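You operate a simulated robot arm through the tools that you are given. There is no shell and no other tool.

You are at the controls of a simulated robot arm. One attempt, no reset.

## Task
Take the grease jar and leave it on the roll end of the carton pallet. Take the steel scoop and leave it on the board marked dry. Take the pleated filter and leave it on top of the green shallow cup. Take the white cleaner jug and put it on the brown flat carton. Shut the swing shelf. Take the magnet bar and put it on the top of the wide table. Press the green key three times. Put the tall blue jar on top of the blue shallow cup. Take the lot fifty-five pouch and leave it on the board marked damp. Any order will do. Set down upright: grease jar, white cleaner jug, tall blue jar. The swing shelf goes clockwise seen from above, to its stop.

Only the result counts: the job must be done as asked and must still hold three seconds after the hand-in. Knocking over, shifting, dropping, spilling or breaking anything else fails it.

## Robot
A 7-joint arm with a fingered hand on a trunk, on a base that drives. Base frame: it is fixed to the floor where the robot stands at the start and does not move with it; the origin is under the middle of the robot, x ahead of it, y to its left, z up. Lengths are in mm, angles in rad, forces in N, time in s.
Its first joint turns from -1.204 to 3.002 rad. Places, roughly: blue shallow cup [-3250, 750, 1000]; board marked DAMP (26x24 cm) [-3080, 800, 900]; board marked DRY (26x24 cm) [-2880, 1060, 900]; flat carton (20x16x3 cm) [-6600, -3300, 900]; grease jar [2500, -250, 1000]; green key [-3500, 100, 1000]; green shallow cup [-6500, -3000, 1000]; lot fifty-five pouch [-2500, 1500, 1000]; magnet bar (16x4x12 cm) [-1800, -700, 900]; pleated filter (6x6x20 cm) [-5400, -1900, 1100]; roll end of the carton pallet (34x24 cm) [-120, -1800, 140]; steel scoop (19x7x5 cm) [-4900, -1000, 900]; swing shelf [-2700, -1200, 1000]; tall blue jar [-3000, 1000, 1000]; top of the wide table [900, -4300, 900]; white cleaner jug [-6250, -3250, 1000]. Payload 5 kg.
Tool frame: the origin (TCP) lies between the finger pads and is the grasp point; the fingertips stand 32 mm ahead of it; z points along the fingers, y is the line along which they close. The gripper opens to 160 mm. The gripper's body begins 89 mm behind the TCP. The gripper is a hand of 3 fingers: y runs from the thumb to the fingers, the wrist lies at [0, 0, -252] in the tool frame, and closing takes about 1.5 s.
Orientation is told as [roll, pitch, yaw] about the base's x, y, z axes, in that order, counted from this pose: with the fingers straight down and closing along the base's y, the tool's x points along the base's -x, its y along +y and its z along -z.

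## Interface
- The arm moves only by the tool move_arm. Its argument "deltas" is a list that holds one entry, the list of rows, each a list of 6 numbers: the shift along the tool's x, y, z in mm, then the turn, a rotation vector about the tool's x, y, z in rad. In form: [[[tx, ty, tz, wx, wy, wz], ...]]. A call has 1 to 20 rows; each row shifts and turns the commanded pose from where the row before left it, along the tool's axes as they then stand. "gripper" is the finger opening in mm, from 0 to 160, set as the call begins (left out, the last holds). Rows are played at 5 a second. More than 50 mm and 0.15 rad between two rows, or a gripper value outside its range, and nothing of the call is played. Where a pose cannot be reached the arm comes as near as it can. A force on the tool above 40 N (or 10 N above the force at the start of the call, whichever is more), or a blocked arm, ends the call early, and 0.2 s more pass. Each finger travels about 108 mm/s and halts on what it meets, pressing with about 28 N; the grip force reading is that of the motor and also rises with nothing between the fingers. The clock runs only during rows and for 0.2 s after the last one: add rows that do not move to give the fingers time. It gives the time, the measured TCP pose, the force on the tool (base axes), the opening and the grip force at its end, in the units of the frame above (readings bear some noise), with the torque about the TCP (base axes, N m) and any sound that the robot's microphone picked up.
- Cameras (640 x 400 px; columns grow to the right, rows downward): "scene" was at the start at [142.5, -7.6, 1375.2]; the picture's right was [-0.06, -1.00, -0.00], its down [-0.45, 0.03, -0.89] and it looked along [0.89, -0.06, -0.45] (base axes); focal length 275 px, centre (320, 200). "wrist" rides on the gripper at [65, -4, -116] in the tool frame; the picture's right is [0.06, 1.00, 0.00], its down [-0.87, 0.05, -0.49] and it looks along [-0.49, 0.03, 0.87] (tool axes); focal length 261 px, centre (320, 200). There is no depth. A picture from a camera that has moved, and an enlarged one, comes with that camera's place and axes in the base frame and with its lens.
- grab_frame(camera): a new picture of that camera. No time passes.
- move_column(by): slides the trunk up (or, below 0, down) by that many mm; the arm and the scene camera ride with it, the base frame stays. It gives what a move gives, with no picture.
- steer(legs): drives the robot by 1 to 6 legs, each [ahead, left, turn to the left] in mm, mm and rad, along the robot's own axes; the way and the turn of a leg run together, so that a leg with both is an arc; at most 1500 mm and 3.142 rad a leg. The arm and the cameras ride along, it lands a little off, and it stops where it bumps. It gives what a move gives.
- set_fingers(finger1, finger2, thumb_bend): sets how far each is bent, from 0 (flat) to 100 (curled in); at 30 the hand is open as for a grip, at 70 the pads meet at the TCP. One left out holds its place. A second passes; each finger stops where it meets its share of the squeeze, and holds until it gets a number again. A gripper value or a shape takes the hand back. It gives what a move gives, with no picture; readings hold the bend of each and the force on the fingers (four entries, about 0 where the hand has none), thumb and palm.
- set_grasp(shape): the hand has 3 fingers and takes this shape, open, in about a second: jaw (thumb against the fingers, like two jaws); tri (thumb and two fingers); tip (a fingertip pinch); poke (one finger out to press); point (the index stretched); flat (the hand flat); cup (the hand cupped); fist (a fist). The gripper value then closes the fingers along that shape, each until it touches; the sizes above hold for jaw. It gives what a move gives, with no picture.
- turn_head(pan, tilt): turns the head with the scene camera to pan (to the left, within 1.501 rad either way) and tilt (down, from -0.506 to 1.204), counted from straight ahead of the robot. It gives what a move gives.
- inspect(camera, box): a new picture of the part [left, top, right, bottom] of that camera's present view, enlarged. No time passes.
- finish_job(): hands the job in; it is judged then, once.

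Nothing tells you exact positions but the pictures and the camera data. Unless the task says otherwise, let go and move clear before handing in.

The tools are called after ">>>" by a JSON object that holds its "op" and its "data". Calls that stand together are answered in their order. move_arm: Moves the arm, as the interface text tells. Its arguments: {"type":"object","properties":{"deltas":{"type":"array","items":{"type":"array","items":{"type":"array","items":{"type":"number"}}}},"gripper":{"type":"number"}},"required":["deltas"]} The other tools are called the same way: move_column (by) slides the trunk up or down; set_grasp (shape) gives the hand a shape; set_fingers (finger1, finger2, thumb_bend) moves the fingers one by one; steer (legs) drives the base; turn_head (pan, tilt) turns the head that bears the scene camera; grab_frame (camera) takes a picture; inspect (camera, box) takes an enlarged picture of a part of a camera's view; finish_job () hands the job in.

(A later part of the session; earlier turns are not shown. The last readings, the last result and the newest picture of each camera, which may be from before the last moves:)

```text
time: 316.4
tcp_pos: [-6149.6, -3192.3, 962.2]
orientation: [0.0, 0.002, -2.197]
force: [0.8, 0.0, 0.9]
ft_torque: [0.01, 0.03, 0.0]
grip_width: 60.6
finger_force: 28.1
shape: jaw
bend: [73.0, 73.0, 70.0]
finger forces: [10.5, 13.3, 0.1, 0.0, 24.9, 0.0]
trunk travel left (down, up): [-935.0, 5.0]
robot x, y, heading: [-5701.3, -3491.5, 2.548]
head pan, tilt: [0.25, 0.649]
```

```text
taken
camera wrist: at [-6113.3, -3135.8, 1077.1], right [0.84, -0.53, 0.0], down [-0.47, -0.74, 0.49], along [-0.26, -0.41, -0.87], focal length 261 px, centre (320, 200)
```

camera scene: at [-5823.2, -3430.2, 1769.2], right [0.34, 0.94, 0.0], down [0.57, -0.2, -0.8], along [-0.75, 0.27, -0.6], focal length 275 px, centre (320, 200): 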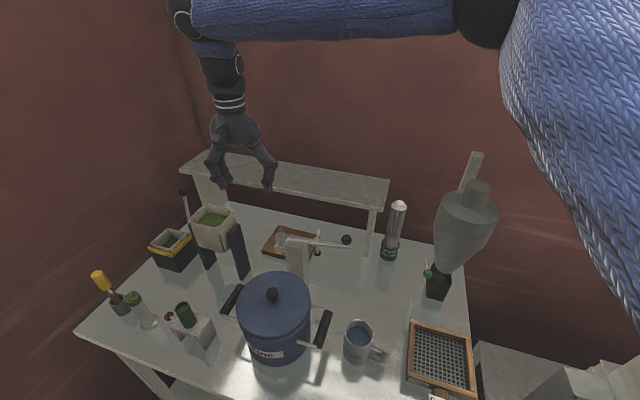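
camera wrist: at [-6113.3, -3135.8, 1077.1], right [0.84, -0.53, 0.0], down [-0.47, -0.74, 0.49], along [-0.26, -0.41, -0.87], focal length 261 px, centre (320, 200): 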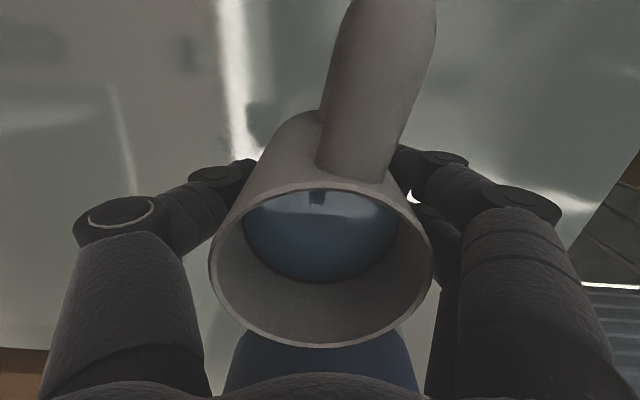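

Jug gripped. Lifting slowly and keeping it level.

>>> {"op": "move_arm", "data": {"deltas": [[[0, 0, -4, 0, 0, 0], [0, 0, -8, 0, 0, 0], [0, 0, -12, 0, 0, 0], [0, 0, -16, 0, 0, 0], [0, 0, -20, 0, 0, 0], [0, 0, -20, 0, 0, 0], [0, 0, -20, 0, 0, 0], [0, 0, -20, 0, 0, 0], [0, 0, -16, 0, 0, 0], [0, 0, -8, 0, 0, 0], [0, 0, 0, 0, 0, 0]]]}}

>>> {"op": "inspect", "data": {"camera": "scene", "box": [300, 200, 420, 350]}}

```text
time: 318.8
tcp_pos: [-6151.9, -3193.2, 1107.1]
orientation: [0.0, 0.003, -2.199]
force: [0.5, -0.1, -4.3]
ft_torque: [-0.05, 0.01, -0.04]
grip_width: 60.3
finger_force: 27.8
shape: jaw
bend: [73.0, 73.0, 70.0]
finger forces: [10.9, 13.7, 0.0, 0.0, 25.1, 0.0]
trunk travel left (down, up): [-935.0, 5.0]
robot x, y, heading: [-5701.4, -3490.8, 2.549]
head pan, tilt: [0.25, 0.649]
```

```text
2.67 times, centred on (360, 275) of scene
camera zoom: at [-5824.1, -3431.9, 1769.2], right [0.34, 0.94, 0.0], down [0.57, -0.2, -0.8], along [-0.75, 0.27, -0.6], focal length 732 px, centre (213, 0)
```

zoom: 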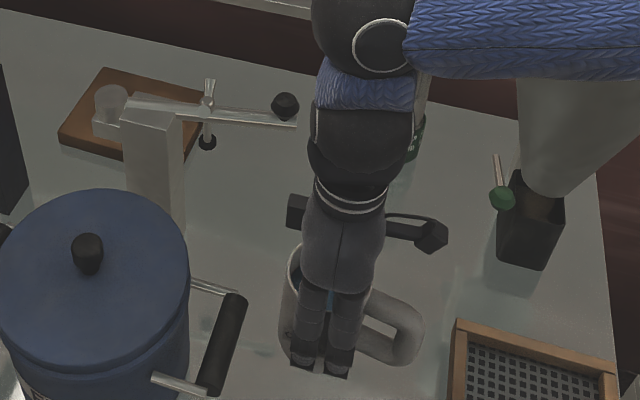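

>>> {"op": "move_arm", "data": {"deltas": [[[0, 0, -8, 0, 0, 0], [0, 0, -16, 0, 0, 0], [0, 0, -22, 0, 0, 0], [0, 0, -25, 0, 0, 0], [0, 0, -25, 0, 0, 0], [0, 0, -25, 0, 0, 0], [0, 0, -25, 0, 0, 0], [0, 0, -22, 0, 0, 0], [0, 0, -16, 0, 0, 0], [0, 0, -8, 0, 0, 0], [0, 0, 0, 0, 0, 0]]]}}

>>> {"op": "move_arm", "data": {"deltas": [[[0, 0, 0, 0, 0, 0.04], [0, 0, 0, 0, 0, 0.07], [0, 0, 0, 0, 0, 0.1], [0, 0, 0, 0, 0, 0.1], [0, 0, 0, 0, 0, 0.1], [0, 0, 0, 0, 0, 0.1], [0, 0, 0, 0, 0, 0.1], [0, 0, 0, 0, 0, 0.1], [0, 0, 0, 0, 0, 0.1], [0, 0, 0, 0, 0, 0.1], [0, 0, 0, 0, 0, 0.1], [0, 0, 0, 0, 0, 0.1], [0, 0, 0, 0, 0, 0.1], [0, 0, 0, 0, 0, 0.1], [0, 0, 0, 0, 0, 0.1], [0, 0, 0, 0, 0, 0.07], [0, 0, 0, 0, 0, 0.04], [0, 0, 0, 0, 0, 0]]]}}

>>> {"op": "grab_frame", "data": {"camera": "scene"}}

>>> {"op": "grab_frame", "data": {"camera": "wrist"}}

```text
time: 321.2
tcp_pos: [-6149.9, -3192.9, 1299.7]
orientation: [0.001, 0.0, -2.198]
force: [-1.1, -0.5, -4.2]
ft_torque: [0.0, 0.07, -0.02]
grip_width: 60.3
finger_force: 28.1
shape: jaw
bend: [73.0, 73.0, 70.0]
finger forces: [11.0, 13.9, 0.0, 0.0, 24.9, 0.1]
trunk travel left (down, up): [-935.0, 5.0]
robot x, y, heading: [-5700.9, -3488.0, 2.548]
head pan, tilt: [0.25, 0.649]
```

```text
time: 325.0
tcp_pos: [-6149.9, -3193.8, 1301.1]
orientation: [-0.001, -0.001, 2.566]
force: [-0.3, 0.1, -4.3]
ft_torque: [0.03, 0.03, 0.01]
grip_width: 60.3
finger_force: 28.2
shape: jaw
bend: [73.0, 73.0, 70.0]
finger forces: [11.5, 14.0, 0.1, 0.1, 24.9, 0.0]
trunk travel left (down, up): [-935.0, 5.0]
robot x, y, heading: [-5700.5, -3489.4, 2.548]
head pan, tilt: [0.25, 0.649]
```

```text
taken
camera scene: at [-5823.9, -3431.9, 1769.3], right [0.34, 0.94, 0.0], down [0.57, -0.2, -0.8], along [-0.75, 0.27, -0.6], focal length 275 px, centre (320, 200)
```

scene: 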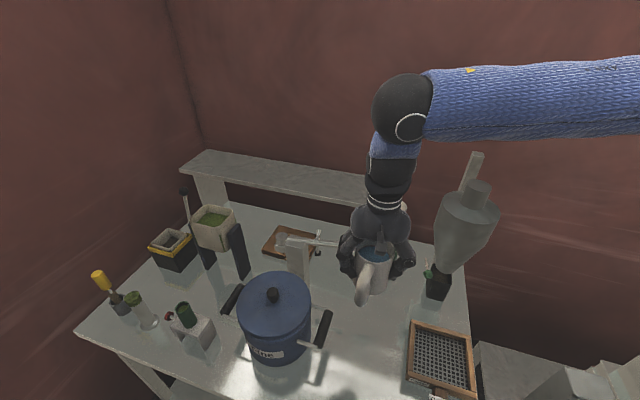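

```text
taken
camera wrist: at [-6092.8, -3225.5, 1415.5], right [-0.49, -0.87, 0.0], down [-0.76, 0.43, 0.49], along [-0.43, 0.24, -0.87], focal length 261 px, centre (320, 200)
```

wrist: 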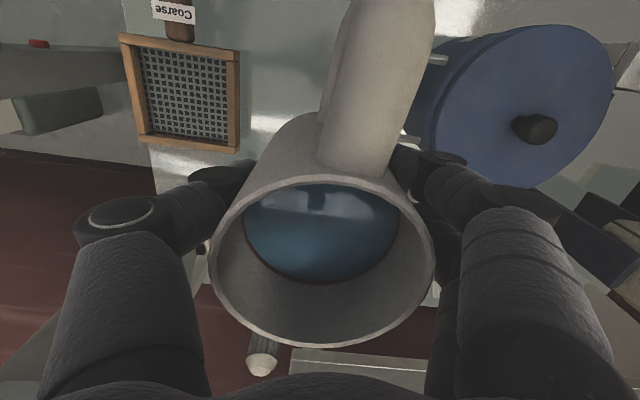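

>>> {"op": "move_arm", "data": {"deltas": [[[-5.4, 5.9, 0, 0, 0, 0], [-10.9, 11.7, 0, 0, 0, 0], [-16.3, 17.6, 0, 0, 0, 0], [-19, 20.5, 0, 0, 0, 0], [-19, 20.5, 0, 0, 0, 0], [-19, 20.5, 0, 0, 0, 0], [-19, 20.5, 0, 0, 0, 0], [-19, 20.5, 0, 0, 0, 0], [-19, 20.5, 0, 0, 0, 0], [-19, 20.5, 0, 0, 0, 0], [-19, 20.5, 0, 0, 0, 0], [-19, 20.5, 0, 0, 0, 0], [-19, 20.5, 0, 0, 0, 0], [-19, 20.5, 0, 0, 0, 0], [-19, 20.5, 0, 0, 0, 0], [-19, 20.5, 0, 0, 0, 0], [-19, 20.5, 0, 0, 0, 0], [-16.3, 17.6, 0, 0, 0, 0], [-10.9, 11.7, 0, 0, 0, 0], [-5.4, 5.9, 0, 0, 0, 0]]]}}

>>> {"op": "grab_frame", "data": {"camera": "scene"}}

>>> {"op": "grab_frame", "data": {"camera": "wrist"}}

```text
time: 329.2
tcp_pos: [-6598.2, -3307.6, 1302.5]
orientation: [0.0, -0.002, 2.567]
force: [-0.4, -0.3, -4.1]
ft_torque: [0.05, 0.02, -0.01]
grip_width: 60.0
finger_force: 27.7
shape: jaw
bend: [73.0, 73.0, 70.0]
finger forces: [11.7, 14.5, 0.0, 0.1, 24.9, 0.0]
out of reach, approached as far as the arm can: row 19, 20
trunk travel left (down, up): [-935.0, 5.0]
robot x, y, heading: [-5701.3, -3488.7, 2.548]
head pan, tilt: [0.25, 0.649]
```

```text
taken
camera scene: at [-5824.8, -3433.0, 1769.2], right [0.34, 0.94, 0.0], down [0.57, -0.2, -0.8], along [-0.75, 0.27, -0.61], focal length 275 px, centre (320, 200)
```

scene: 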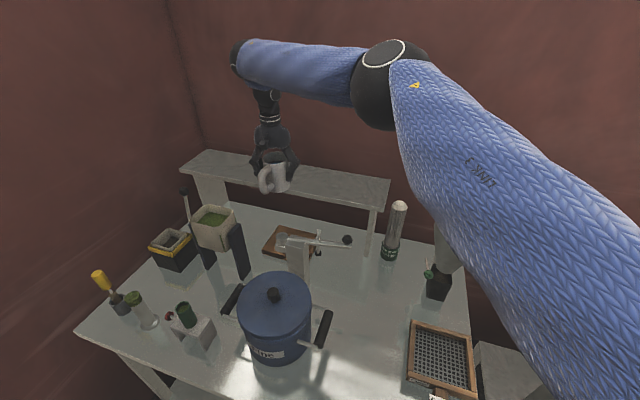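

```text
taken
camera wrist: at [-6540.1, -3339.0, 1417.3], right [-0.49, -0.87, 0.0], down [-0.76, 0.43, 0.49], along [-0.43, 0.24, -0.87], focal length 261 px, centre (320, 200)
```

wrist: 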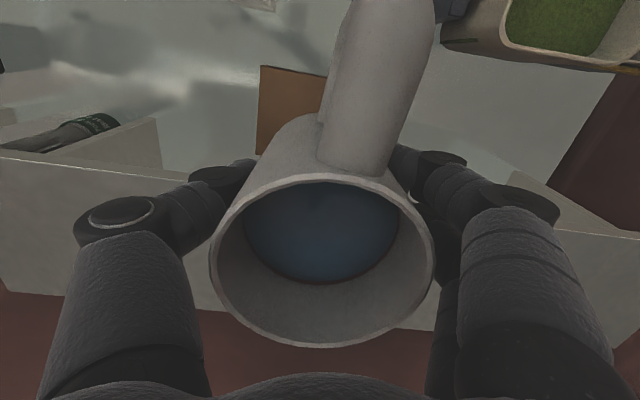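

The reach to the left is limited here. I'll shift the hand right, then move the base left by the same amount.

>>> {"op": "move_arm", "data": {"deltas": [[[0, -5, 0, 0, 0, 0], [0, -10, 0, 0, 0, 0], [0, -15, 0, 0, 0, 0], [0, -20, 0, 0, 0, 0], [0, -20, 0, 0, 0, 0], [0, -20, 0, 0, 0, 0], [0, -15, 0, 0, 0, 0], [0, -10, 0, 0, 0, 0], [0, -5, 0, 0, 0, 0], [0, 0, 0, 0, 0, 0]]]}}

>>> {"op": "steer", "data": {"legs": [[0, 140, 0]]}}

>>> {"op": "grab_frame", "data": {"camera": "scene"}}

```text
time: 331.4
tcp_pos: [-6530.7, -3204.5, 1301.8]
orientation: [-0.002, -0.001, 2.565]
force: [0.2, 0.2, -4.4]
ft_torque: [0.05, 0.05, 0.0]
grip_width: 59.8
finger_force: 27.9
shape: jaw
bend: [73.0, 73.0, 70.0]
finger forces: [11.5, 14.5, 0.0, 0.1, 25.1, 0.0]
trunk travel left (down, up): [-935.0, 5.0]
robot x, y, heading: [-5701.0, -3488.9, 2.547]
head pan, tilt: [0.25, 0.649]
```

```text
time: 332.8
tcp_pos: [-6609.9, -3320.7, 1301.2]
orientation: [-0.001, 0.0, 2.564]
force: [0.6, 0.7, -4.7]
ft_torque: [0.04, 0.04, 0.02]
grip_width: 60.1
finger_force: 27.9
shape: jaw
bend: [73.0, 73.0, 70.0]
finger forces: [11.5, 14.4, 0.0, 0.0, 25.1, 0.1]
trunk travel left (down, up): [-935.0, 5.0]
robot x, y, heading: [-5782.3, -3605.0, 2.545]
head pan, tilt: [0.25, 0.649]
```

```text
taken
camera scene: at [-5903.1, -3548.8, 1769.2], right [0.34, 0.94, 0.0], down [0.57, -0.2, -0.8], along [-0.75, 0.27, -0.6], focal length 275 px, centre (320, 200)
```

scene: 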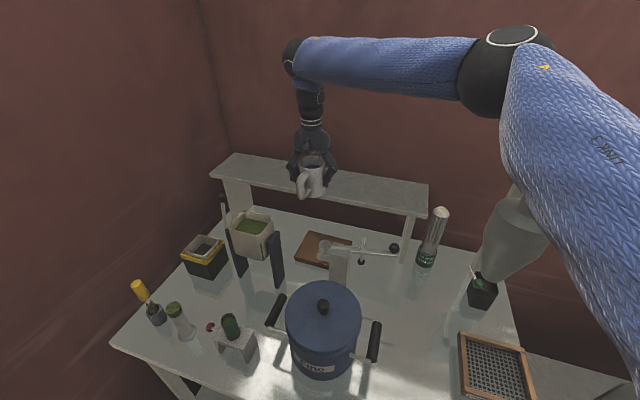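

>>> {"op": "inspect", "data": {"camera": "scene", "box": [280, 220, 370, 290]}}

>>> {"op": "inspect", "data": {"camera": "wrist", "box": [220, 30, 420, 180]}}

```text
5.71 times, centred on (325, 255) of scene
camera zoom: at [-5903.1, -3548.8, 1769.2], right [0.34, 0.94, 0.0], down [0.57, -0.2, -0.8], along [-0.75, 0.27, -0.6], focal length 1569 px, centre (291, -114)
```

zoom: 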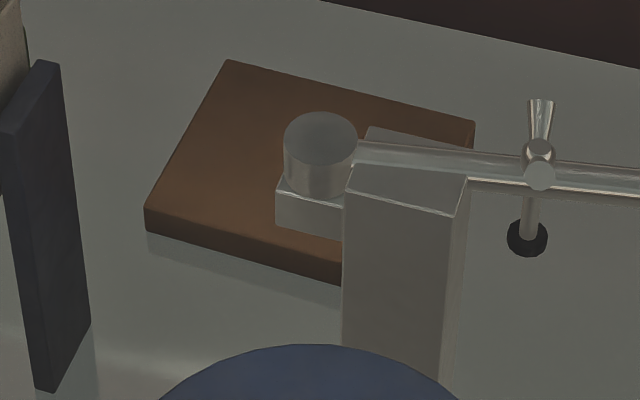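

```text
2.67 times, centred on (320, 105) of wrist
camera zoom: at [-6552.5, -3352.7, 1417.2], right [-0.49, -0.87, 0.0], down [-0.76, 0.43, 0.49], along [-0.43, 0.24, -0.87], focal length 695 px, centre (320, 453)
```

zoom: 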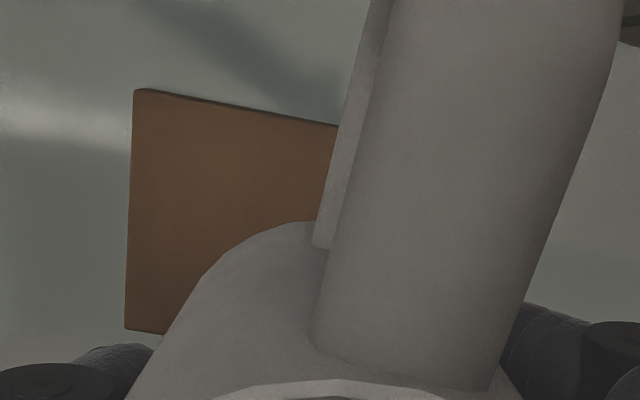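

>>> {"op": "inspect", "data": {"camera": "scene", "box": [200, 140, 440, 260]}}

>>> {"op": "grab_frame", "data": {"camera": "wrist"}}

```text
2.67 times, centred on (320, 200) of scene
camera zoom: at [-5903.1, -3548.8, 1769.2], right [0.34, 0.94, 0.0], down [0.57, -0.2, -0.8], along [-0.75, 0.27, -0.6], focal length 732 px, centre (320, 200)
```

zoom: 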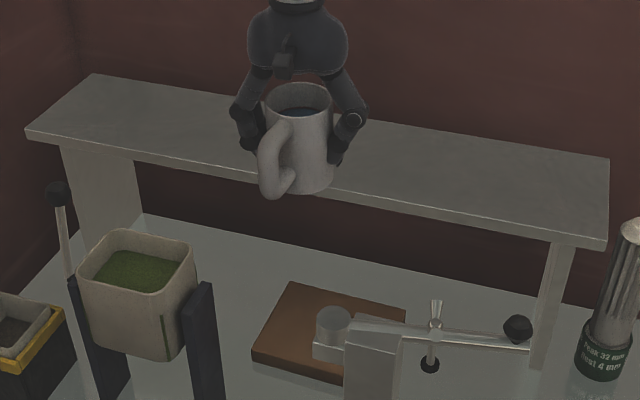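

```text
taken
camera wrist: at [-6552.5, -3352.7, 1417.2], right [-0.49, -0.87, 0.0], down [-0.76, 0.43, 0.49], along [-0.43, 0.24, -0.87], focal length 261 px, centre (320, 200)
```

wrist: 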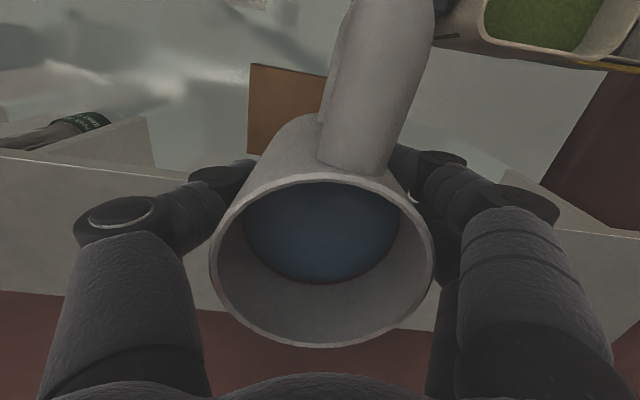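

The shelf front edge is right above the carton's middle, so I'll lower in front of it and set the jug on the front half of the carton.

>>> {"op": "move_arm", "data": {"deltas": [[[8, 0, 0, 0, 0, 0], [9, -2, 0, 0, 0, 0], [0, -3, 6, 0, 0, 0], [0, 0, 12, 0, 0, 0], [0, 0, 18, 0, 0, 0], [0, 0, 20, 0, 0, 0], [0, 0, 20, 0, 0, 0], [0, 0, 20, 0, 0, 0], [0, 0, 16, 0, 0, 0], [0, 0, 8, 0, 0, 0], [0, 0, 0, 0, 0, 0]]]}}

>>> {"op": "grab_frame", "data": {"camera": "wrist"}}

>>> {"op": "inspect", "data": {"camera": "scene", "box": [200, 140, 440, 290]}}

```text
time: 335.2
tcp_pos: [-6593.1, -3326.4, 1182.1]
orientation: [-0.002, 0.0, 2.566]
force: [-0.1, 0.0, -4.8]
ft_torque: [0.01, 0.08, -0.03]
grip_width: 59.8
finger_force: 27.8
shape: jaw
bend: [73.0, 73.0, 70.0]
finger forces: [11.5, 14.5, 0.0, 0.0, 25.0, 0.0]
trunk travel left (down, up): [-935.0, 5.0]
robot x, y, heading: [-5784.8, -3607.8, 2.549]
head pan, tilt: [0.25, 0.649]
```

```text
taken
camera wrist: at [-6536.1, -3357.9, 1298.9], right [-0.49, -0.87, 0.0], down [-0.76, 0.43, 0.49], along [-0.43, 0.24, -0.87], focal length 261 px, centre (320, 200)
```

wrist: 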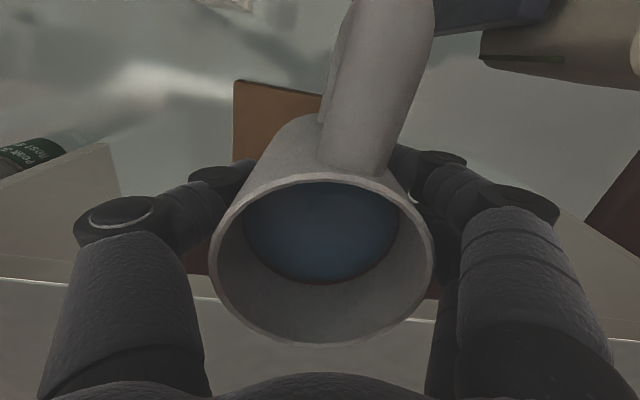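

```text
2.67 times, centred on (320, 215) of scene
camera zoom: at [-5903.6, -3549.8, 1769.2], right [0.34, 0.94, 0.0], down [0.57, -0.2, -0.8], along [-0.75, 0.27, -0.6], focal length 732 px, centre (320, 160)
```

zoom: 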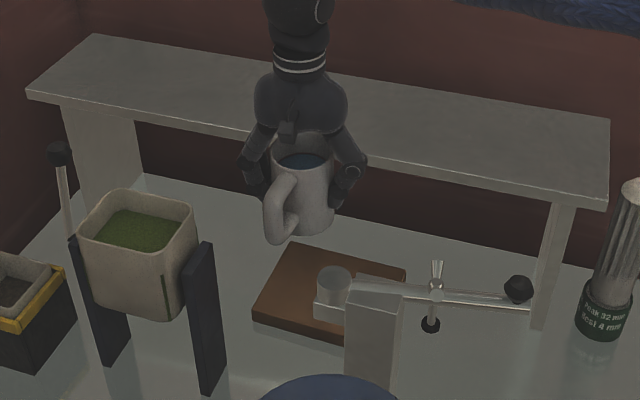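

>>> {"op": "move_arm", "data": {"deltas": [[[0, 0, 8, 0, 0, 0], [0, 0, 14, 0, 0, 0], [0, 0, 18, 0, 0, 0], [0, 0, 18, 0, 0, 0], [0, 0, 18, 0, 0, 0], [0, 0, 16, 0, 0, 0], [0, 0, 10, 0, 0, 0], [0, 0, 5, 0, 0, 0], [0, 0, 0, 0, 0, 0]]]}}

>>> {"op": "grab_frame", "data": {"camera": "wrist"}}

>>> {"op": "inspect", "data": {"camera": "scene", "box": [200, 140, 440, 290]}}

```text
time: 337.2
tcp_pos: [-6592.3, -3327.4, 1075.5]
orientation: [-0.001, -0.001, 2.565]
force: [-0.1, 0.4, -3.9]
ft_torque: [0.07, 0.07, 0.01]
grip_width: 59.7
finger_force: 28.0
shape: jaw
bend: [73.0, 73.0, 70.0]
finger forces: [11.5, 14.5, 0.0, 0.0, 24.9, 0.0]
trunk travel left (down, up): [-935.0, 5.0]
robot x, y, heading: [-5782.3, -3604.7, 2.545]
head pan, tilt: [0.25, 0.649]
```

```text
taken
camera wrist: at [-6535.1, -3359.0, 1191.2], right [-0.49, -0.87, 0.0], down [-0.76, 0.43, 0.49], along [-0.43, 0.24, -0.87], focal length 261 px, centre (320, 200)
```

wrist: 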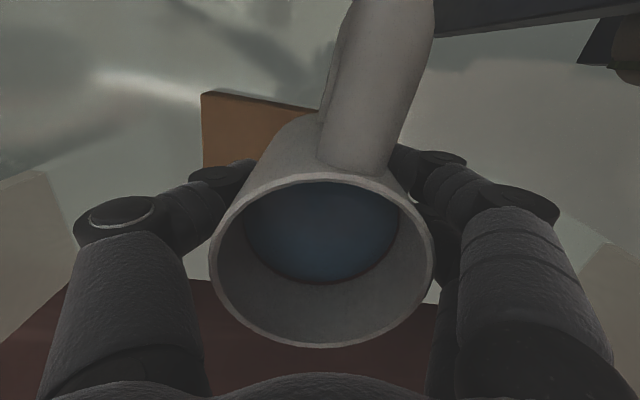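

```text
2.67 times, centred on (320, 215) of scene
camera zoom: at [-5903.6, -3549.6, 1769.2], right [0.34, 0.94, 0.0], down [0.57, -0.2, -0.8], along [-0.75, 0.27, -0.61], focal length 732 px, centre (320, 160)
```

zoom: 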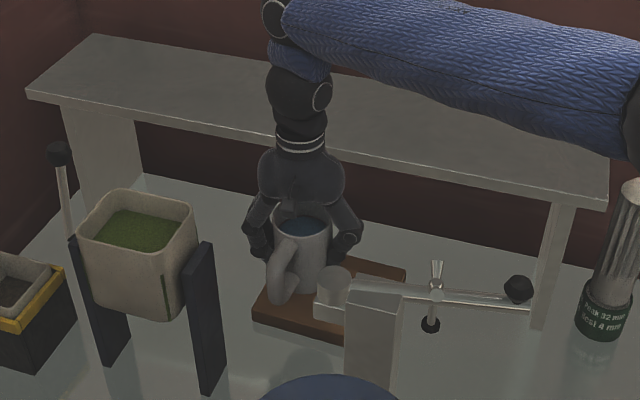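

>>> {"op": "move_arm", "data": {"deltas": [[[-5, 0, 4, 0, 0, 0], [-6, 0, 10, 0, 0, 0], [0, 0, 14, 0, 0, 0], [0, 0, 14, 0, 0, 0], [0, 0, 12, 0, 0, 0], [0, 0, 6, 0, 0, 0], [0, 0, 0, 0, 0, 0]]]}}

>>> {"op": "inspect", "data": {"camera": "scene", "box": [200, 140, 440, 290]}}

>>> {"op": "grab_frame", "data": {"camera": "wrist"}}

```text
time: 338.8
tcp_pos: [-6601.4, -3319.5, 1015.7]
orientation: [-0.003, -0.001, 2.565]
force: [-0.2, 0.6, -3.6]
ft_torque: [0.04, 0.04, 0.0]
grip_width: 59.8
finger_force: 27.8
shape: jaw
bend: [73.0, 73.0, 70.0]
finger forces: [11.5, 14.5, 0.0, 0.1, 24.9, 0.1]
trunk travel left (down, up): [-935.0, 5.0]
robot x, y, heading: [-5782.7, -3604.5, 2.548]
head pan, tilt: [0.25, 0.649]
```

```text
2.67 times, centred on (320, 215) of scene
camera zoom: at [-5903.6, -3549.8, 1769.2], right [0.34, 0.94, 0.0], down [0.57, -0.2, -0.8], along [-0.75, 0.27, -0.6], focal length 732 px, centre (320, 160)
```

zoom: 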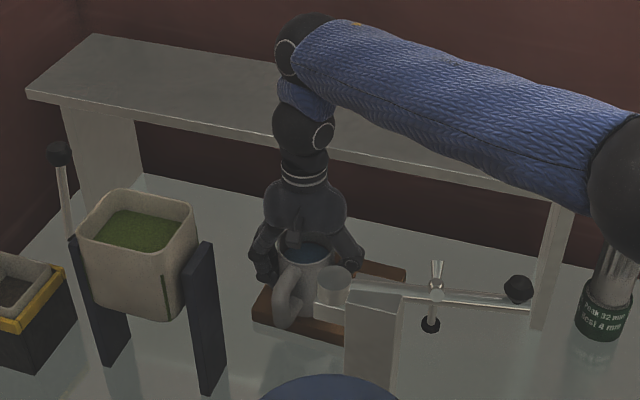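

```text
taken
camera wrist: at [-6544.2, -3351.6, 1130.8], right [-0.49, -0.87, 0.0], down [-0.76, 0.43, 0.49], along [-0.43, 0.24, -0.87], focal length 261 px, centre (320, 200)
```

wrist: 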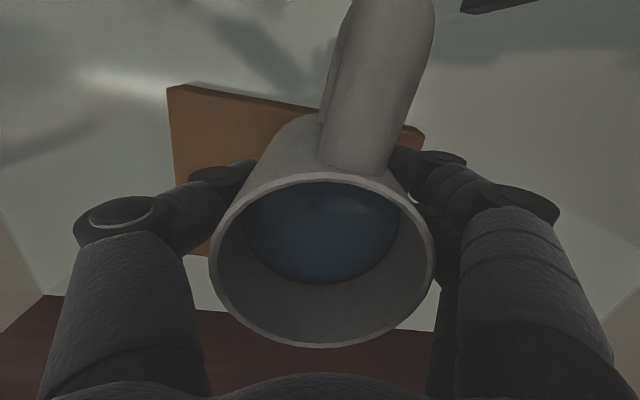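

>>> {"op": "move_arm", "data": {"deltas": [[[0, 0, 6, 0, 0, 0], [0, 0, 6, 0, 0, 0], [0, 0, 3, 0, 0, 0], [0, 0, 0, 0, 0, 0]]]}}

>>> {"op": "move_arm", "data": {"deltas": [[[0, 0, 3, 0, 0, 0], [0, 0, 0, 0, 0, 0]]]}}

>>> {"op": "inspect", "data": {"camera": "scene", "box": [280, 210, 370, 280]}}

```text
time: 339.8
tcp_pos: [-6602.7, -3319.2, 1000.4]
orientation: [-0.002, -0.001, 2.566]
force: [-0.8, 0.5, -3.5]
ft_torque: [0.02, 0.01, 0.01]
grip_width: 59.7
finger_force: 28.0
shape: jaw
bend: [73.0, 73.0, 70.0]
finger forces: [11.5, 14.4, 0.0, 0.0, 24.9, 0.0]
trunk travel left (down, up): [-935.0, 5.0]
robot x, y, heading: [-5777.7, -3605.4, 2.545]
head pan, tilt: [0.25, 0.649]
```

```text
time: 340.4
tcp_pos: [-6601.4, -3320.4, 998.9]
orientation: [-0.001, 0.001, 2.565]
force: [0.0, -0.9, -4.0]
ft_torque: [0.04, 0.04, 0.02]
grip_width: 59.8
finger_force: 27.9
shape: jaw
bend: [73.0, 73.0, 70.0]
finger forces: [11.5, 14.5, 0.0, 0.0, 24.9, 0.0]
trunk travel left (down, up): [-935.0, 5.0]
robot x, y, heading: [-5779.6, -3606.7, 2.546]
head pan, tilt: [0.25, 0.649]
```

```text
5.71 times, centred on (325, 245) of scene
camera zoom: at [-5903.6, -3549.7, 1769.2], right [0.34, 0.94, 0.0], down [0.57, -0.2, -0.8], along [-0.75, 0.27, -0.6], focal length 1569 px, centre (291, -57)
```

zoom: 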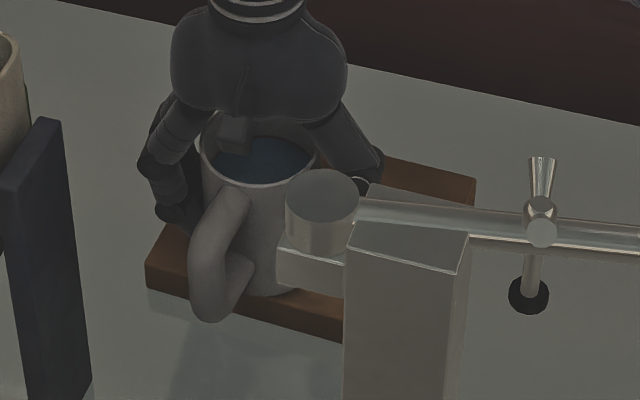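

>>> {"op": "move_arm", "data": {"deltas": [[[-3, 0, 2, 0, 0, 0], [0, 0, 0, 0, 0, 0]]]}}

>>> {"op": "move_arm", "data": {"deltas": [[[0, 0, 2, 0, 0, 0], [0, 0, 0, 0, 0, 0]]]}}

>>> {"op": "move_arm", "data": {"deltas": [[[0, 0, 2, 0, 0, 0], [0, 0, 0, 0, 0, 0]]]}}

```text
time: 341.0
tcp_pos: [-6604.5, -3318.3, 994.8]
orientation: [-0.002, -0.001, 2.566]
force: [0.0, 0.5, -3.6]
ft_torque: [0.04, 0.02, 0.02]
grip_width: 59.8
finger_force: 27.6
shape: jaw
bend: [73.0, 73.0, 70.0]
finger forces: [11.5, 14.5, 0.1, 0.1, 24.8, 0.1]
trunk travel left (down, up): [-935.0, 5.0]
robot x, y, heading: [-5781.2, -3603.8, 2.547]
head pan, tilt: [0.25, 0.649]
```

```text
time: 341.6
tcp_pos: [-6605.3, -3318.4, 993.6]
orientation: [-0.001, 0.001, 2.567]
force: [-0.3, -0.4, -4.5]
ft_torque: [0.02, 0.03, -0.02]
grip_width: 59.9
finger_force: 28.2
shape: jaw
bend: [73.0, 73.0, 70.0]
finger forces: [11.5, 14.5, 0.1, 0.1, 24.8, 0.0]
trunk travel left (down, up): [-935.0, 5.0]
robot x, y, heading: [-5780.7, -3608.2, 2.546]
head pan, tilt: [0.25, 0.649]
```

```text
time: 342.2
tcp_pos: [-6605.9, -3318.4, 990.4]
orientation: [-0.002, 0.0, 2.566]
force: [-1.2, -0.1, -4.5]
ft_torque: [0.02, 0.02, 0.05]
grip_width: 59.5
finger_force: 28.1
shape: jaw
bend: [73.0, 73.0, 70.0]
finger forces: [11.5, 14.5, 0.0, 0.0, 25.0, 0.0]
trunk travel left (down, up): [-935.0, 5.0]
robot x, y, heading: [-5776.9, -3604.4, 2.55]
head pan, tilt: [0.25, 0.649]
```

>>> {"op": "move_arm", "data": {"deltas": [[[0, 0, 2, 0, 0, 0], [0, 0, 0, 0, 0, 0]]]}}

>>> {"op": "move_arm", "data": {"deltas": [[[0, 0, 2, 0, 0, 0], [0, 0, 0, 0, 0, 0]]]}}

>>> {"op": "inspect", "data": {"camera": "scene", "box": [290, 225, 350, 280]}}

```text
time: 342.8
tcp_pos: [-6605.1, -3319.1, 988.8]
orientation: [-0.003, 0.0, 2.565]
force: [-3.4, 2.2, 3.6]
ft_torque: [-0.01, 0.08, -0.03]
grip_width: 60.0
finger_force: 28.2
shape: jaw
bend: [73.0, 73.0, 70.0]
finger forces: [11.7, 14.5, 0.0, 0.1, 25.8, 0.0]
trunk travel left (down, up): [-935.0, 5.0]
robot x, y, heading: [-5784.3, -3607.2, 2.549]
head pan, tilt: [0.25, 0.649]
```

```text
time: 343.4
tcp_pos: [-6603.8, -3319.8, 989.0]
orientation: [0.0, -0.003, 2.567]
force: [-3.9, 4.0, 16.1]
ft_torque: [0.0, 0.07, -0.01]
grip_width: 59.8
finger_force: 27.9
shape: jaw
bend: [74.0, 73.0, 70.0]
finger forces: [12.6, 16.0, 0.0, 0.0, 28.6, 0.1]
trunk travel left (down, up): [-935.0, 5.0]
robot x, y, heading: [-5782.2, -3604.2, 2.548]
head pan, tilt: [0.25, 0.649]
```

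```text
7.27 times, centred on (320, 252) of scene
camera zoom: at [-5902.1, -3549.9, 1769.6], right [0.34, 0.94, 0.0], down [0.57, -0.2, -0.8], along [-0.75, 0.27, -0.6], focal length 1997 px, centre (320, -182)
```

zoom: 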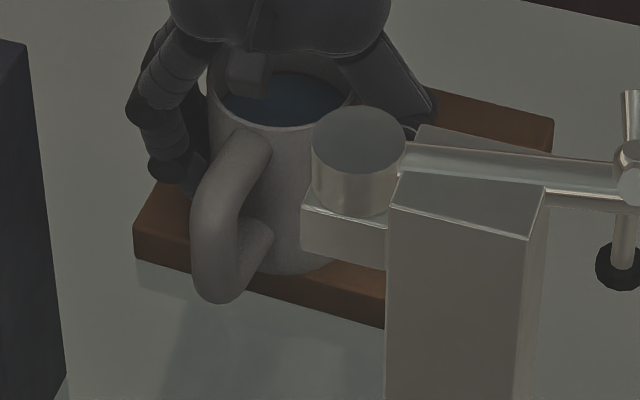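

>>> {"op": "move_arm", "data": {"deltas": [[[0, 0, -1.5, 0, 0, 0], [0, 0, 0, 0, 0, 0]]]}}

>>> {"op": "move_arm", "data": {"deltas": [[[0, 0, 0, 0, 0, 0], [0, 0, 0, 0, 0, 0], [0, 0, 0, 0, 0, 0], [0, 0, 0, 0, 0, 0], [0, 0, 0, 0, 0, 0]]], "gripper": 120}}

>>> {"op": "grab_frame", "data": {"camera": "wrist"}}

>>> {"op": "inspect", "data": {"camera": "scene", "box": [290, 225, 350, 280]}}

```text
time: 344.0
tcp_pos: [-6605.5, -3318.2, 988.6]
orientation: [-0.001, -0.001, 2.566]
force: [-3.8, 2.2, 14.4]
ft_torque: [0.0, 0.1, -0.02]
grip_width: 59.9
finger_force: 28.2
shape: jaw
bend: [74.0, 73.0, 70.0]
finger forces: [12.7, 16.2, 0.0, 0.0, 28.4, 0.1]
trunk travel left (down, up): [-935.0, 5.0]
robot x, y, heading: [-5780.7, -3607.9, 2.552]
head pan, tilt: [0.25, 0.649]
```

```text
time: 345.2
tcp_pos: [-6604.6, -3318.7, 988.1]
orientation: [-0.003, 0.001, 2.564]
force: [-0.1, 0.5, -0.6]
ft_torque: [0.0, -0.01, 0.02]
grip_width: 119.7
finger_force: 0.1
shape: jaw
bend: [63.0, 63.0, 60.0]
finger forces: [0.0, 0.1, 0.1, 0.0, 0.0, 0.1]
trunk travel left (down, up): [-935.0, 5.0]
robot x, y, heading: [-5780.4, -3606.7, 2.549]
head pan, tilt: [0.25, 0.649]
```

```text
taken
camera wrist: at [-6547.4, -3351.0, 1103.7], right [-0.49, -0.87, 0.0], down [-0.76, 0.43, 0.49], along [-0.43, 0.24, -0.87], focal length 261 px, centre (320, 200)
```

wrist: 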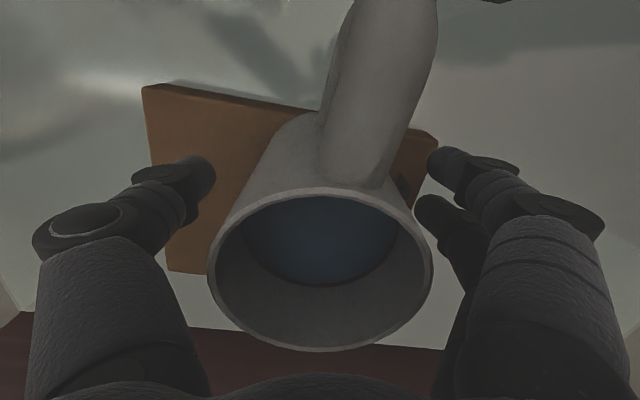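

```text
7.27 times, centred on (320, 252) of scene
camera zoom: at [-5902.9, -3549.9, 1769.3], right [0.34, 0.94, 0.0], down [0.57, -0.2, -0.8], along [-0.75, 0.27, -0.6], focal length 1997 px, centre (320, -182)
```

zoom: 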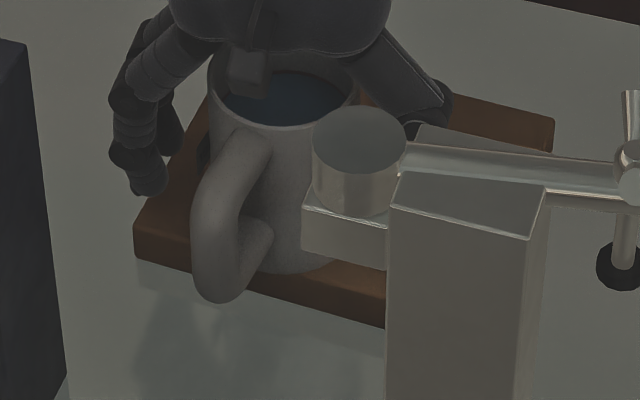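

>>> {"op": "move_arm", "data": {"deltas": [[[0, 0, -10, 0, 0, 0], [0, 0, -20, 0, 0, 0], [0, 0, -30, 0, 0, 0], [0, 0, -30, 0, 0, 0], [8, 0, -40, 0, 0, 0], [6, 0, -40, 0, 0, 0], [0, 0, -40, 0, 0, 0], [0, 0, -40, 0, 0, 0], [0, 0, -40, 0, 0, 0], [0, 0, -40, 0, 0, 0], [0, 0, -40, 0, 0, 0], [0, 0, 0, 0, 0, 0]]]}}

>>> {"op": "grab_frame", "data": {"camera": "scene"}}

>>> {"op": "grab_frame", "data": {"camera": "wrist"}}

```text
time: 347.8
tcp_pos: [-6591.2, -3326.1, 1356.9]
orientation: [-0.002, 0.0, 2.565]
force: [-0.5, 0.3, 0.7]
ft_torque: [-0.03, -0.04, -0.01]
grip_width: 119.8
finger_force: 0.0
shape: jaw
bend: [63.0, 63.0, 60.0]
finger forces: [0.1, 0.0, 0.0, 0.0, 0.1, 0.0]
trunk travel left (down, up): [-935.0, 5.0]
robot x, y, heading: [-5779.7, -3607.6, 2.542]
head pan, tilt: [0.25, 0.649]
```

```text
taken
camera scene: at [-5904.1, -3549.0, 1769.1], right [0.34, 0.94, 0.0], down [0.57, -0.2, -0.8], along [-0.75, 0.27, -0.61], focal length 275 px, centre (320, 200)
```

scene: 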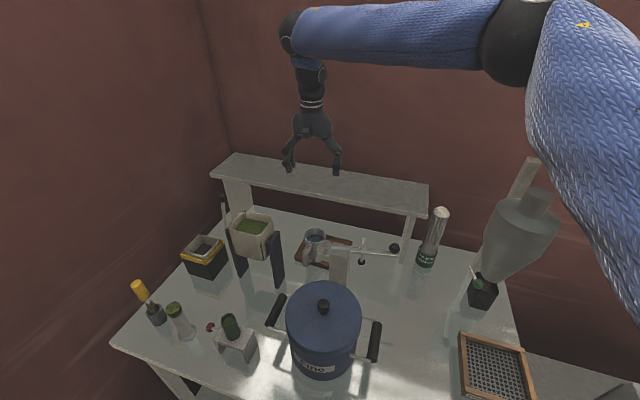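

```text
taken
camera wrist: at [-6534.2, -3357.3, 1473.1], right [-0.49, -0.87, 0.0], down [-0.76, 0.43, 0.49], along [-0.43, 0.24, -0.87], focal length 261 px, centre (320, 200)
```

wrist: 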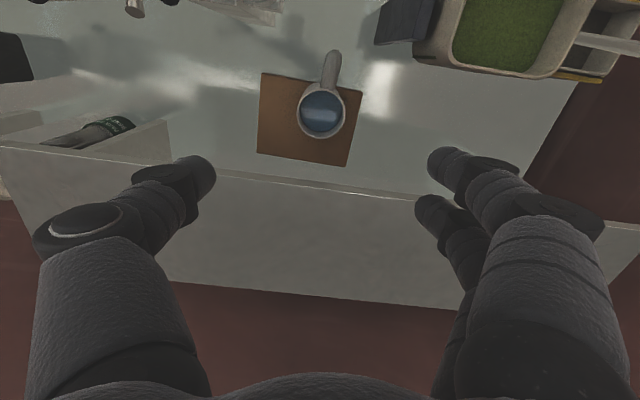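

The jug stands on the carton, nothing spilled. Retracting and driving back right along the benches towards the steel scoop.

>>> {"op": "move_arm", "data": {"deltas": [[[36, -27, -5, 0, 0, 0], [36, -27, -5, 0, 0, 0], [36, -27, -5, 0, 0, 0], [36, -27, -5, 0, 0, 0], [36, -27, -5, 0, 0, 0], [36, -27, -5, 0, 0, 0], [36, -27, -5, 0, 0, 0], [36, -27, -5, 0, 0, 0], [0, 0, 0, 0, 0, 0]]]}}

>>> {"op": "steer", "data": {"legs": [[-130, 0, 0], [-34, -837, 0], [-34, -837, 0], [-20, -746, 0]]}}

>>> {"op": "turn_head", "data": {"pan": -0.1, "tilt": 0.55}}

>>> {"op": "grab_frame", "data": {"camera": "scene"}}

```text
time: 349.8
tcp_pos: [-6231.8, -3305.8, 1401.1]
orientation: [-0.003, -0.001, 2.564]
force: [-0.2, -0.9, 0.1]
ft_torque: [0.03, -0.06, 0.02]
grip_width: 119.8
finger_force: 0.0
shape: jaw
bend: [63.0, 63.0, 60.0]
finger forces: [0.0, 0.0, 0.1, 0.0, 0.0, 0.0]
trunk travel left (down, up): [-935.0, 5.0]
robot x, y, heading: [-5783.8, -3603.1, 2.549]
head pan, tilt: [0.25, 0.649]
```

```text
time: 362.7
tcp_pos: [-4662.9, -1443.4, 1399.8]
orientation: [-0.002, 0.0, 2.518]
force: [-0.6, -0.6, 0.0]
ft_torque: [-0.03, 0.02, 0.03]
grip_width: 119.8
finger_force: 0.1
shape: jaw
bend: [63.0, 63.0, 60.0]
finger forces: [0.0, 0.1, 0.0, 0.0, 0.0, 0.0]
trunk travel left (down, up): [-935.0, 5.0]
robot x, y, heading: [-4225.7, -1764.4, 2.495]
head pan, tilt: [0.25, 0.649]
```

```text
time: 363.6
tcp_pos: [-4663.9, -1443.4, 1401.3]
orientation: [-0.002, 0.001, 2.516]
force: [0.3, 0.0, 0.8]
ft_torque: [0.01, 0.01, 0.0]
grip_width: 119.6
finger_force: 0.0
shape: jaw
bend: [63.0, 63.0, 60.0]
finger forces: [0.0, 0.0, 0.0, 0.1, 0.1, 0.0]
trunk travel left (down, up): [-935.0, 5.0]
robot x, y, heading: [-4227.3, -1762.2, 2.497]
head pan, tilt: [-0.099, 0.55]
```

```text
taken
camera scene: at [-4333.3, -1674.8, 1778.0], right [0.67, 0.74, 0.0], down [0.39, -0.35, -0.85], along [-0.63, 0.57, -0.52], focal length 275 px, centre (320, 200)
```

scene: 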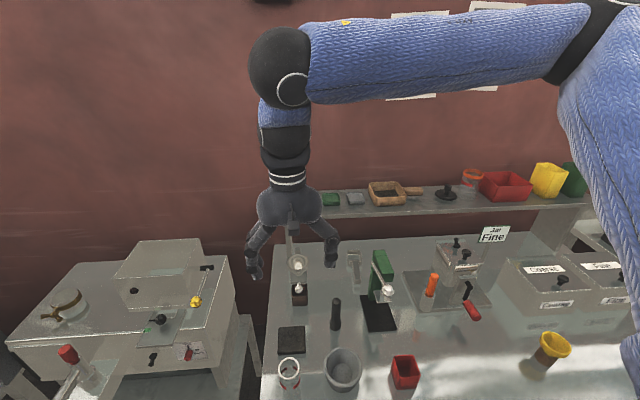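

>>> {"op": "inspect", "data": {"camera": "scene", "box": [260, 230, 420, 390]}}

>>> {"op": "inspect", "data": {"camera": "scene", "box": [400, 220, 560, 390]}}

```text
2.50 times, centred on (340, 310) of scene
camera zoom: at [-4333.3, -1674.8, 1778.0], right [0.67, 0.74, 0.0], down [0.39, -0.35, -0.85], along [-0.63, 0.57, -0.52], focal length 686 px, centre (270, -75)
```

zoom: 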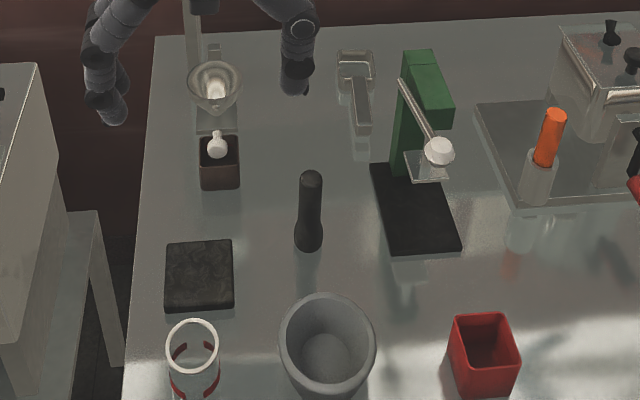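

```text
2.35 times, centred on (480, 305) of scene
camera zoom: at [-4333.3, -1674.8, 1778.0], right [0.67, 0.74, 0.0], down [0.39, -0.35, -0.85], along [-0.63, 0.57, -0.52], focal length 646 px, centre (-56, -47)
```

zoom: 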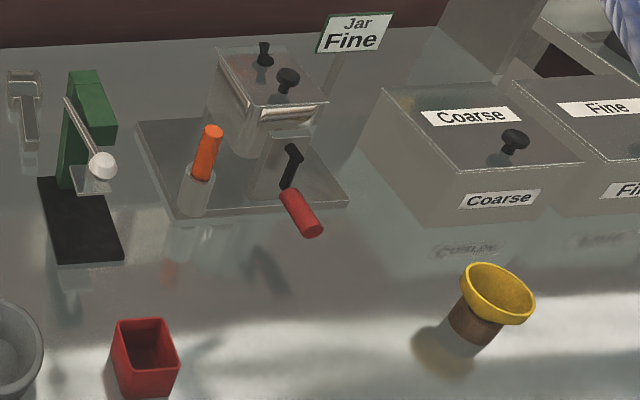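

>>> {"op": "inspect", "data": {"camera": "scene", "box": [330, 240, 380, 290]}}

>>> {"op": "grab_frame", "data": {"camera": "wrist"}}

```text
8.00 times, centred on (355, 265) of scene
camera zoom: at [-4333.3, -1674.8, 1778.0], right [0.67, 0.74, 0.0], down [0.39, -0.35, -0.85], along [-0.63, 0.57, -0.52], focal length 2197 px, centre (40, -320)
```

zoom: 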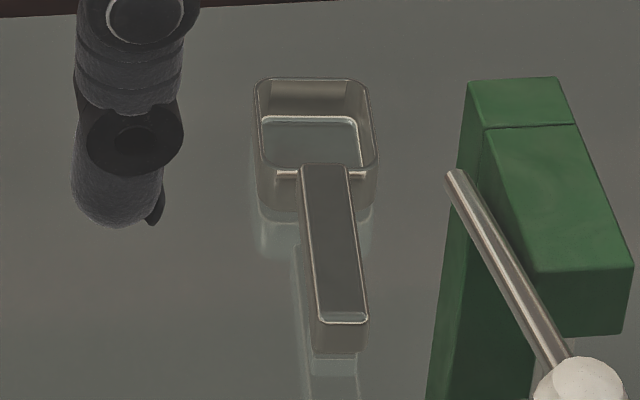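

```text
taken
camera wrist: at [-4607.9, -1477.6, 1516.5], right [-0.53, -0.85, 0.0], down [-0.74, 0.46, 0.49], along [-0.42, 0.26, -0.87], focal length 261 px, centre (320, 200)
```

wrist: 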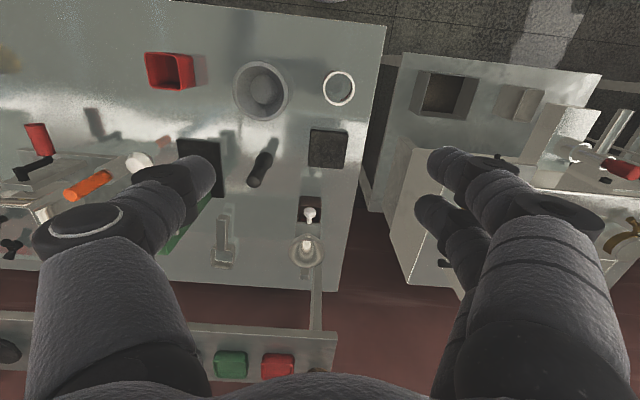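

>>> {"op": "inspect", "data": {"camera": "wrist", "box": [190, 200, 260, 280]}}

```text
5.00 times, centred on (225, 240) of wrist
camera zoom: at [-4607.9, -1477.6, 1516.5], right [-0.53, -0.85, 0.0], down [-0.74, 0.46, 0.49], along [-0.42, 0.26, -0.87], focal length 1303 px, centre (795, 0)
```

zoom: 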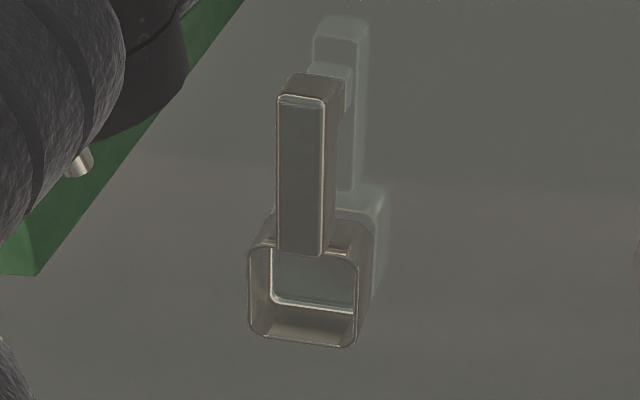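

The scoop lies at about (-4850, -1000) with its handle towards me, next to a green lever device. I'll move closer and look at the clearances.

>>> {"op": "steer", "data": {"legs": [[120, 0, 0]]}}

>>> {"op": "move_arm", "data": {"deltas": [[[-30, -40, 0, 0, 0, 0], [-30, -40, 0, 0, 0, 0], [-30, -40, 0, 0, 0, 0], [-30, -40, 0, 0, 0, 0], [0, 0, 0, 0, 0, 0.13], [0, 0, 0, 0, 0, 0]]], "gripper": 90}}

>>> {"op": "grab_frame", "data": {"camera": "wrist"}}

>>> {"op": "turn_head", "data": {"pan": 0.1, "tilt": 0.7}}

>>> {"op": "grab_frame", "data": {"camera": "scene"}}

```text
time: 364.8
tcp_pos: [-4759.6, -1371.9, 1401.3]
orientation: [-0.003, -0.001, 2.518]
force: [-0.3, 0.3, -0.3]
ft_torque: [-0.02, -0.01, 0.01]
grip_width: 119.7
finger_force: 0.2
shape: jaw
bend: [63.0, 63.0, 60.0]
finger forces: [0.0, 0.0, 0.1, 0.1, 0.0, 0.0]
trunk travel left (down, up): [-935.0, 5.0]
robot x, y, heading: [-4324.0, -1692.9, 2.5]
head pan, tilt: [-0.099, 0.55]
```

```text
time: 366.2
tcp_pos: [-4762.7, -1171.7, 1399.7]
orientation: [-0.002, -0.002, 2.388]
force: [0.3, 0.1, 1.2]
ft_torque: [-0.05, 0.02, -0.04]
grip_width: 90.7
finger_force: 0.0
shape: jaw
bend: [71.0, 71.0, 70.0]
finger forces: [0.0, 0.0, 0.1, 0.1, 0.0, 0.0]
trunk travel left (down, up): [-935.0, 5.0]
robot x, y, heading: [-4324.8, -1692.9, 2.5]
head pan, tilt: [-0.099, 0.55]
```

```text
taken
camera wrist: at [-4712.5, -1212.8, 1514.8], right [-0.64, -0.77, 0.0], down [-0.67, 0.55, 0.49], along [-0.38, 0.31, -0.87], focal length 261 px, centre (320, 200)
```

wrist: 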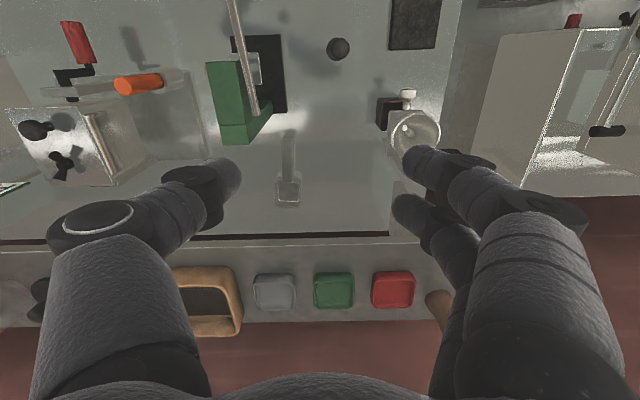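

```text
time: 366.9
tcp_pos: [-4763.8, -1171.1, 1398.7]
orientation: [-0.004, 0.0, 2.388]
force: [-0.2, -0.3, -1.2]
ft_torque: [0.05, 0.01, 0.01]
grip_width: 90.5
finger_force: 0.0
shape: jaw
bend: [71.0, 71.0, 70.0]
finger forces: [0.0, 0.1, 0.0, 0.0, 0.0, 0.0]
trunk travel left (down, up): [-935.0, 5.0]
robot x, y, heading: [-4321.1, -1693.6, 2.507]
head pan, tilt: [0.099, 0.7]
```

```text
taken
camera scene: at [-4435.2, -1619.6, 1765.0], right [0.52, 0.86, 0.0], down [0.55, -0.33, -0.77], along [-0.66, 0.39, -0.64], focal length 275 px, centre (320, 200)
```

scene: 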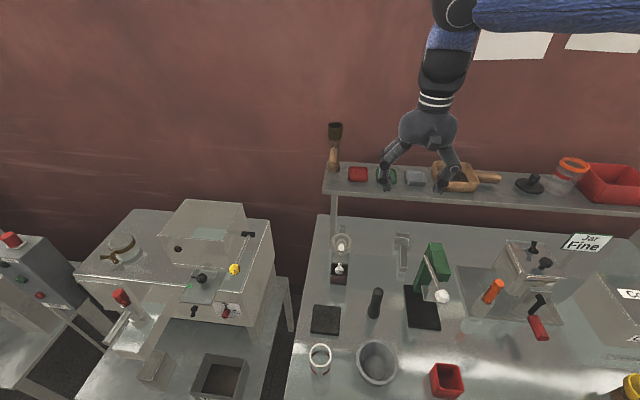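

>>> {"op": "inspect", "data": {"camera": "wrist", "box": [190, 30, 330, 220]}}

>>> {"op": "inspect", "data": {"camera": "scene", "box": [380, 220, 460, 340]}}

```text
2.11 times, centred on (260, 125) of wrist
camera zoom: at [-4712.7, -1212.7, 1514.6], right [-0.64, -0.77, 0.0], down [-0.67, 0.55, 0.49], along [-0.38, 0.31, -0.87], focal length 549 px, centre (446, 358)
```

zoom: 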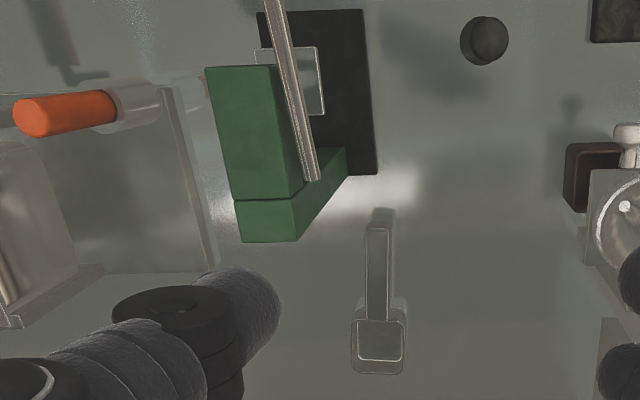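

```text
3.33 times, centred on (420, 280) of scene
camera zoom: at [-4435.2, -1619.6, 1765.0], right [0.52, 0.86, 0.0], down [0.55, -0.33, -0.77], along [-0.66, 0.39, -0.64], focal length 915 px, centre (-13, -67)
```

zoom: 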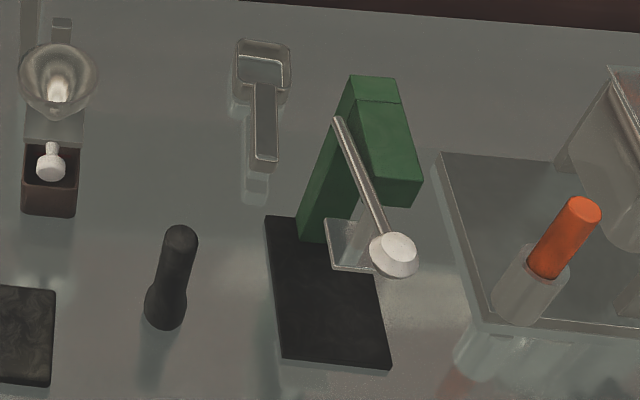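

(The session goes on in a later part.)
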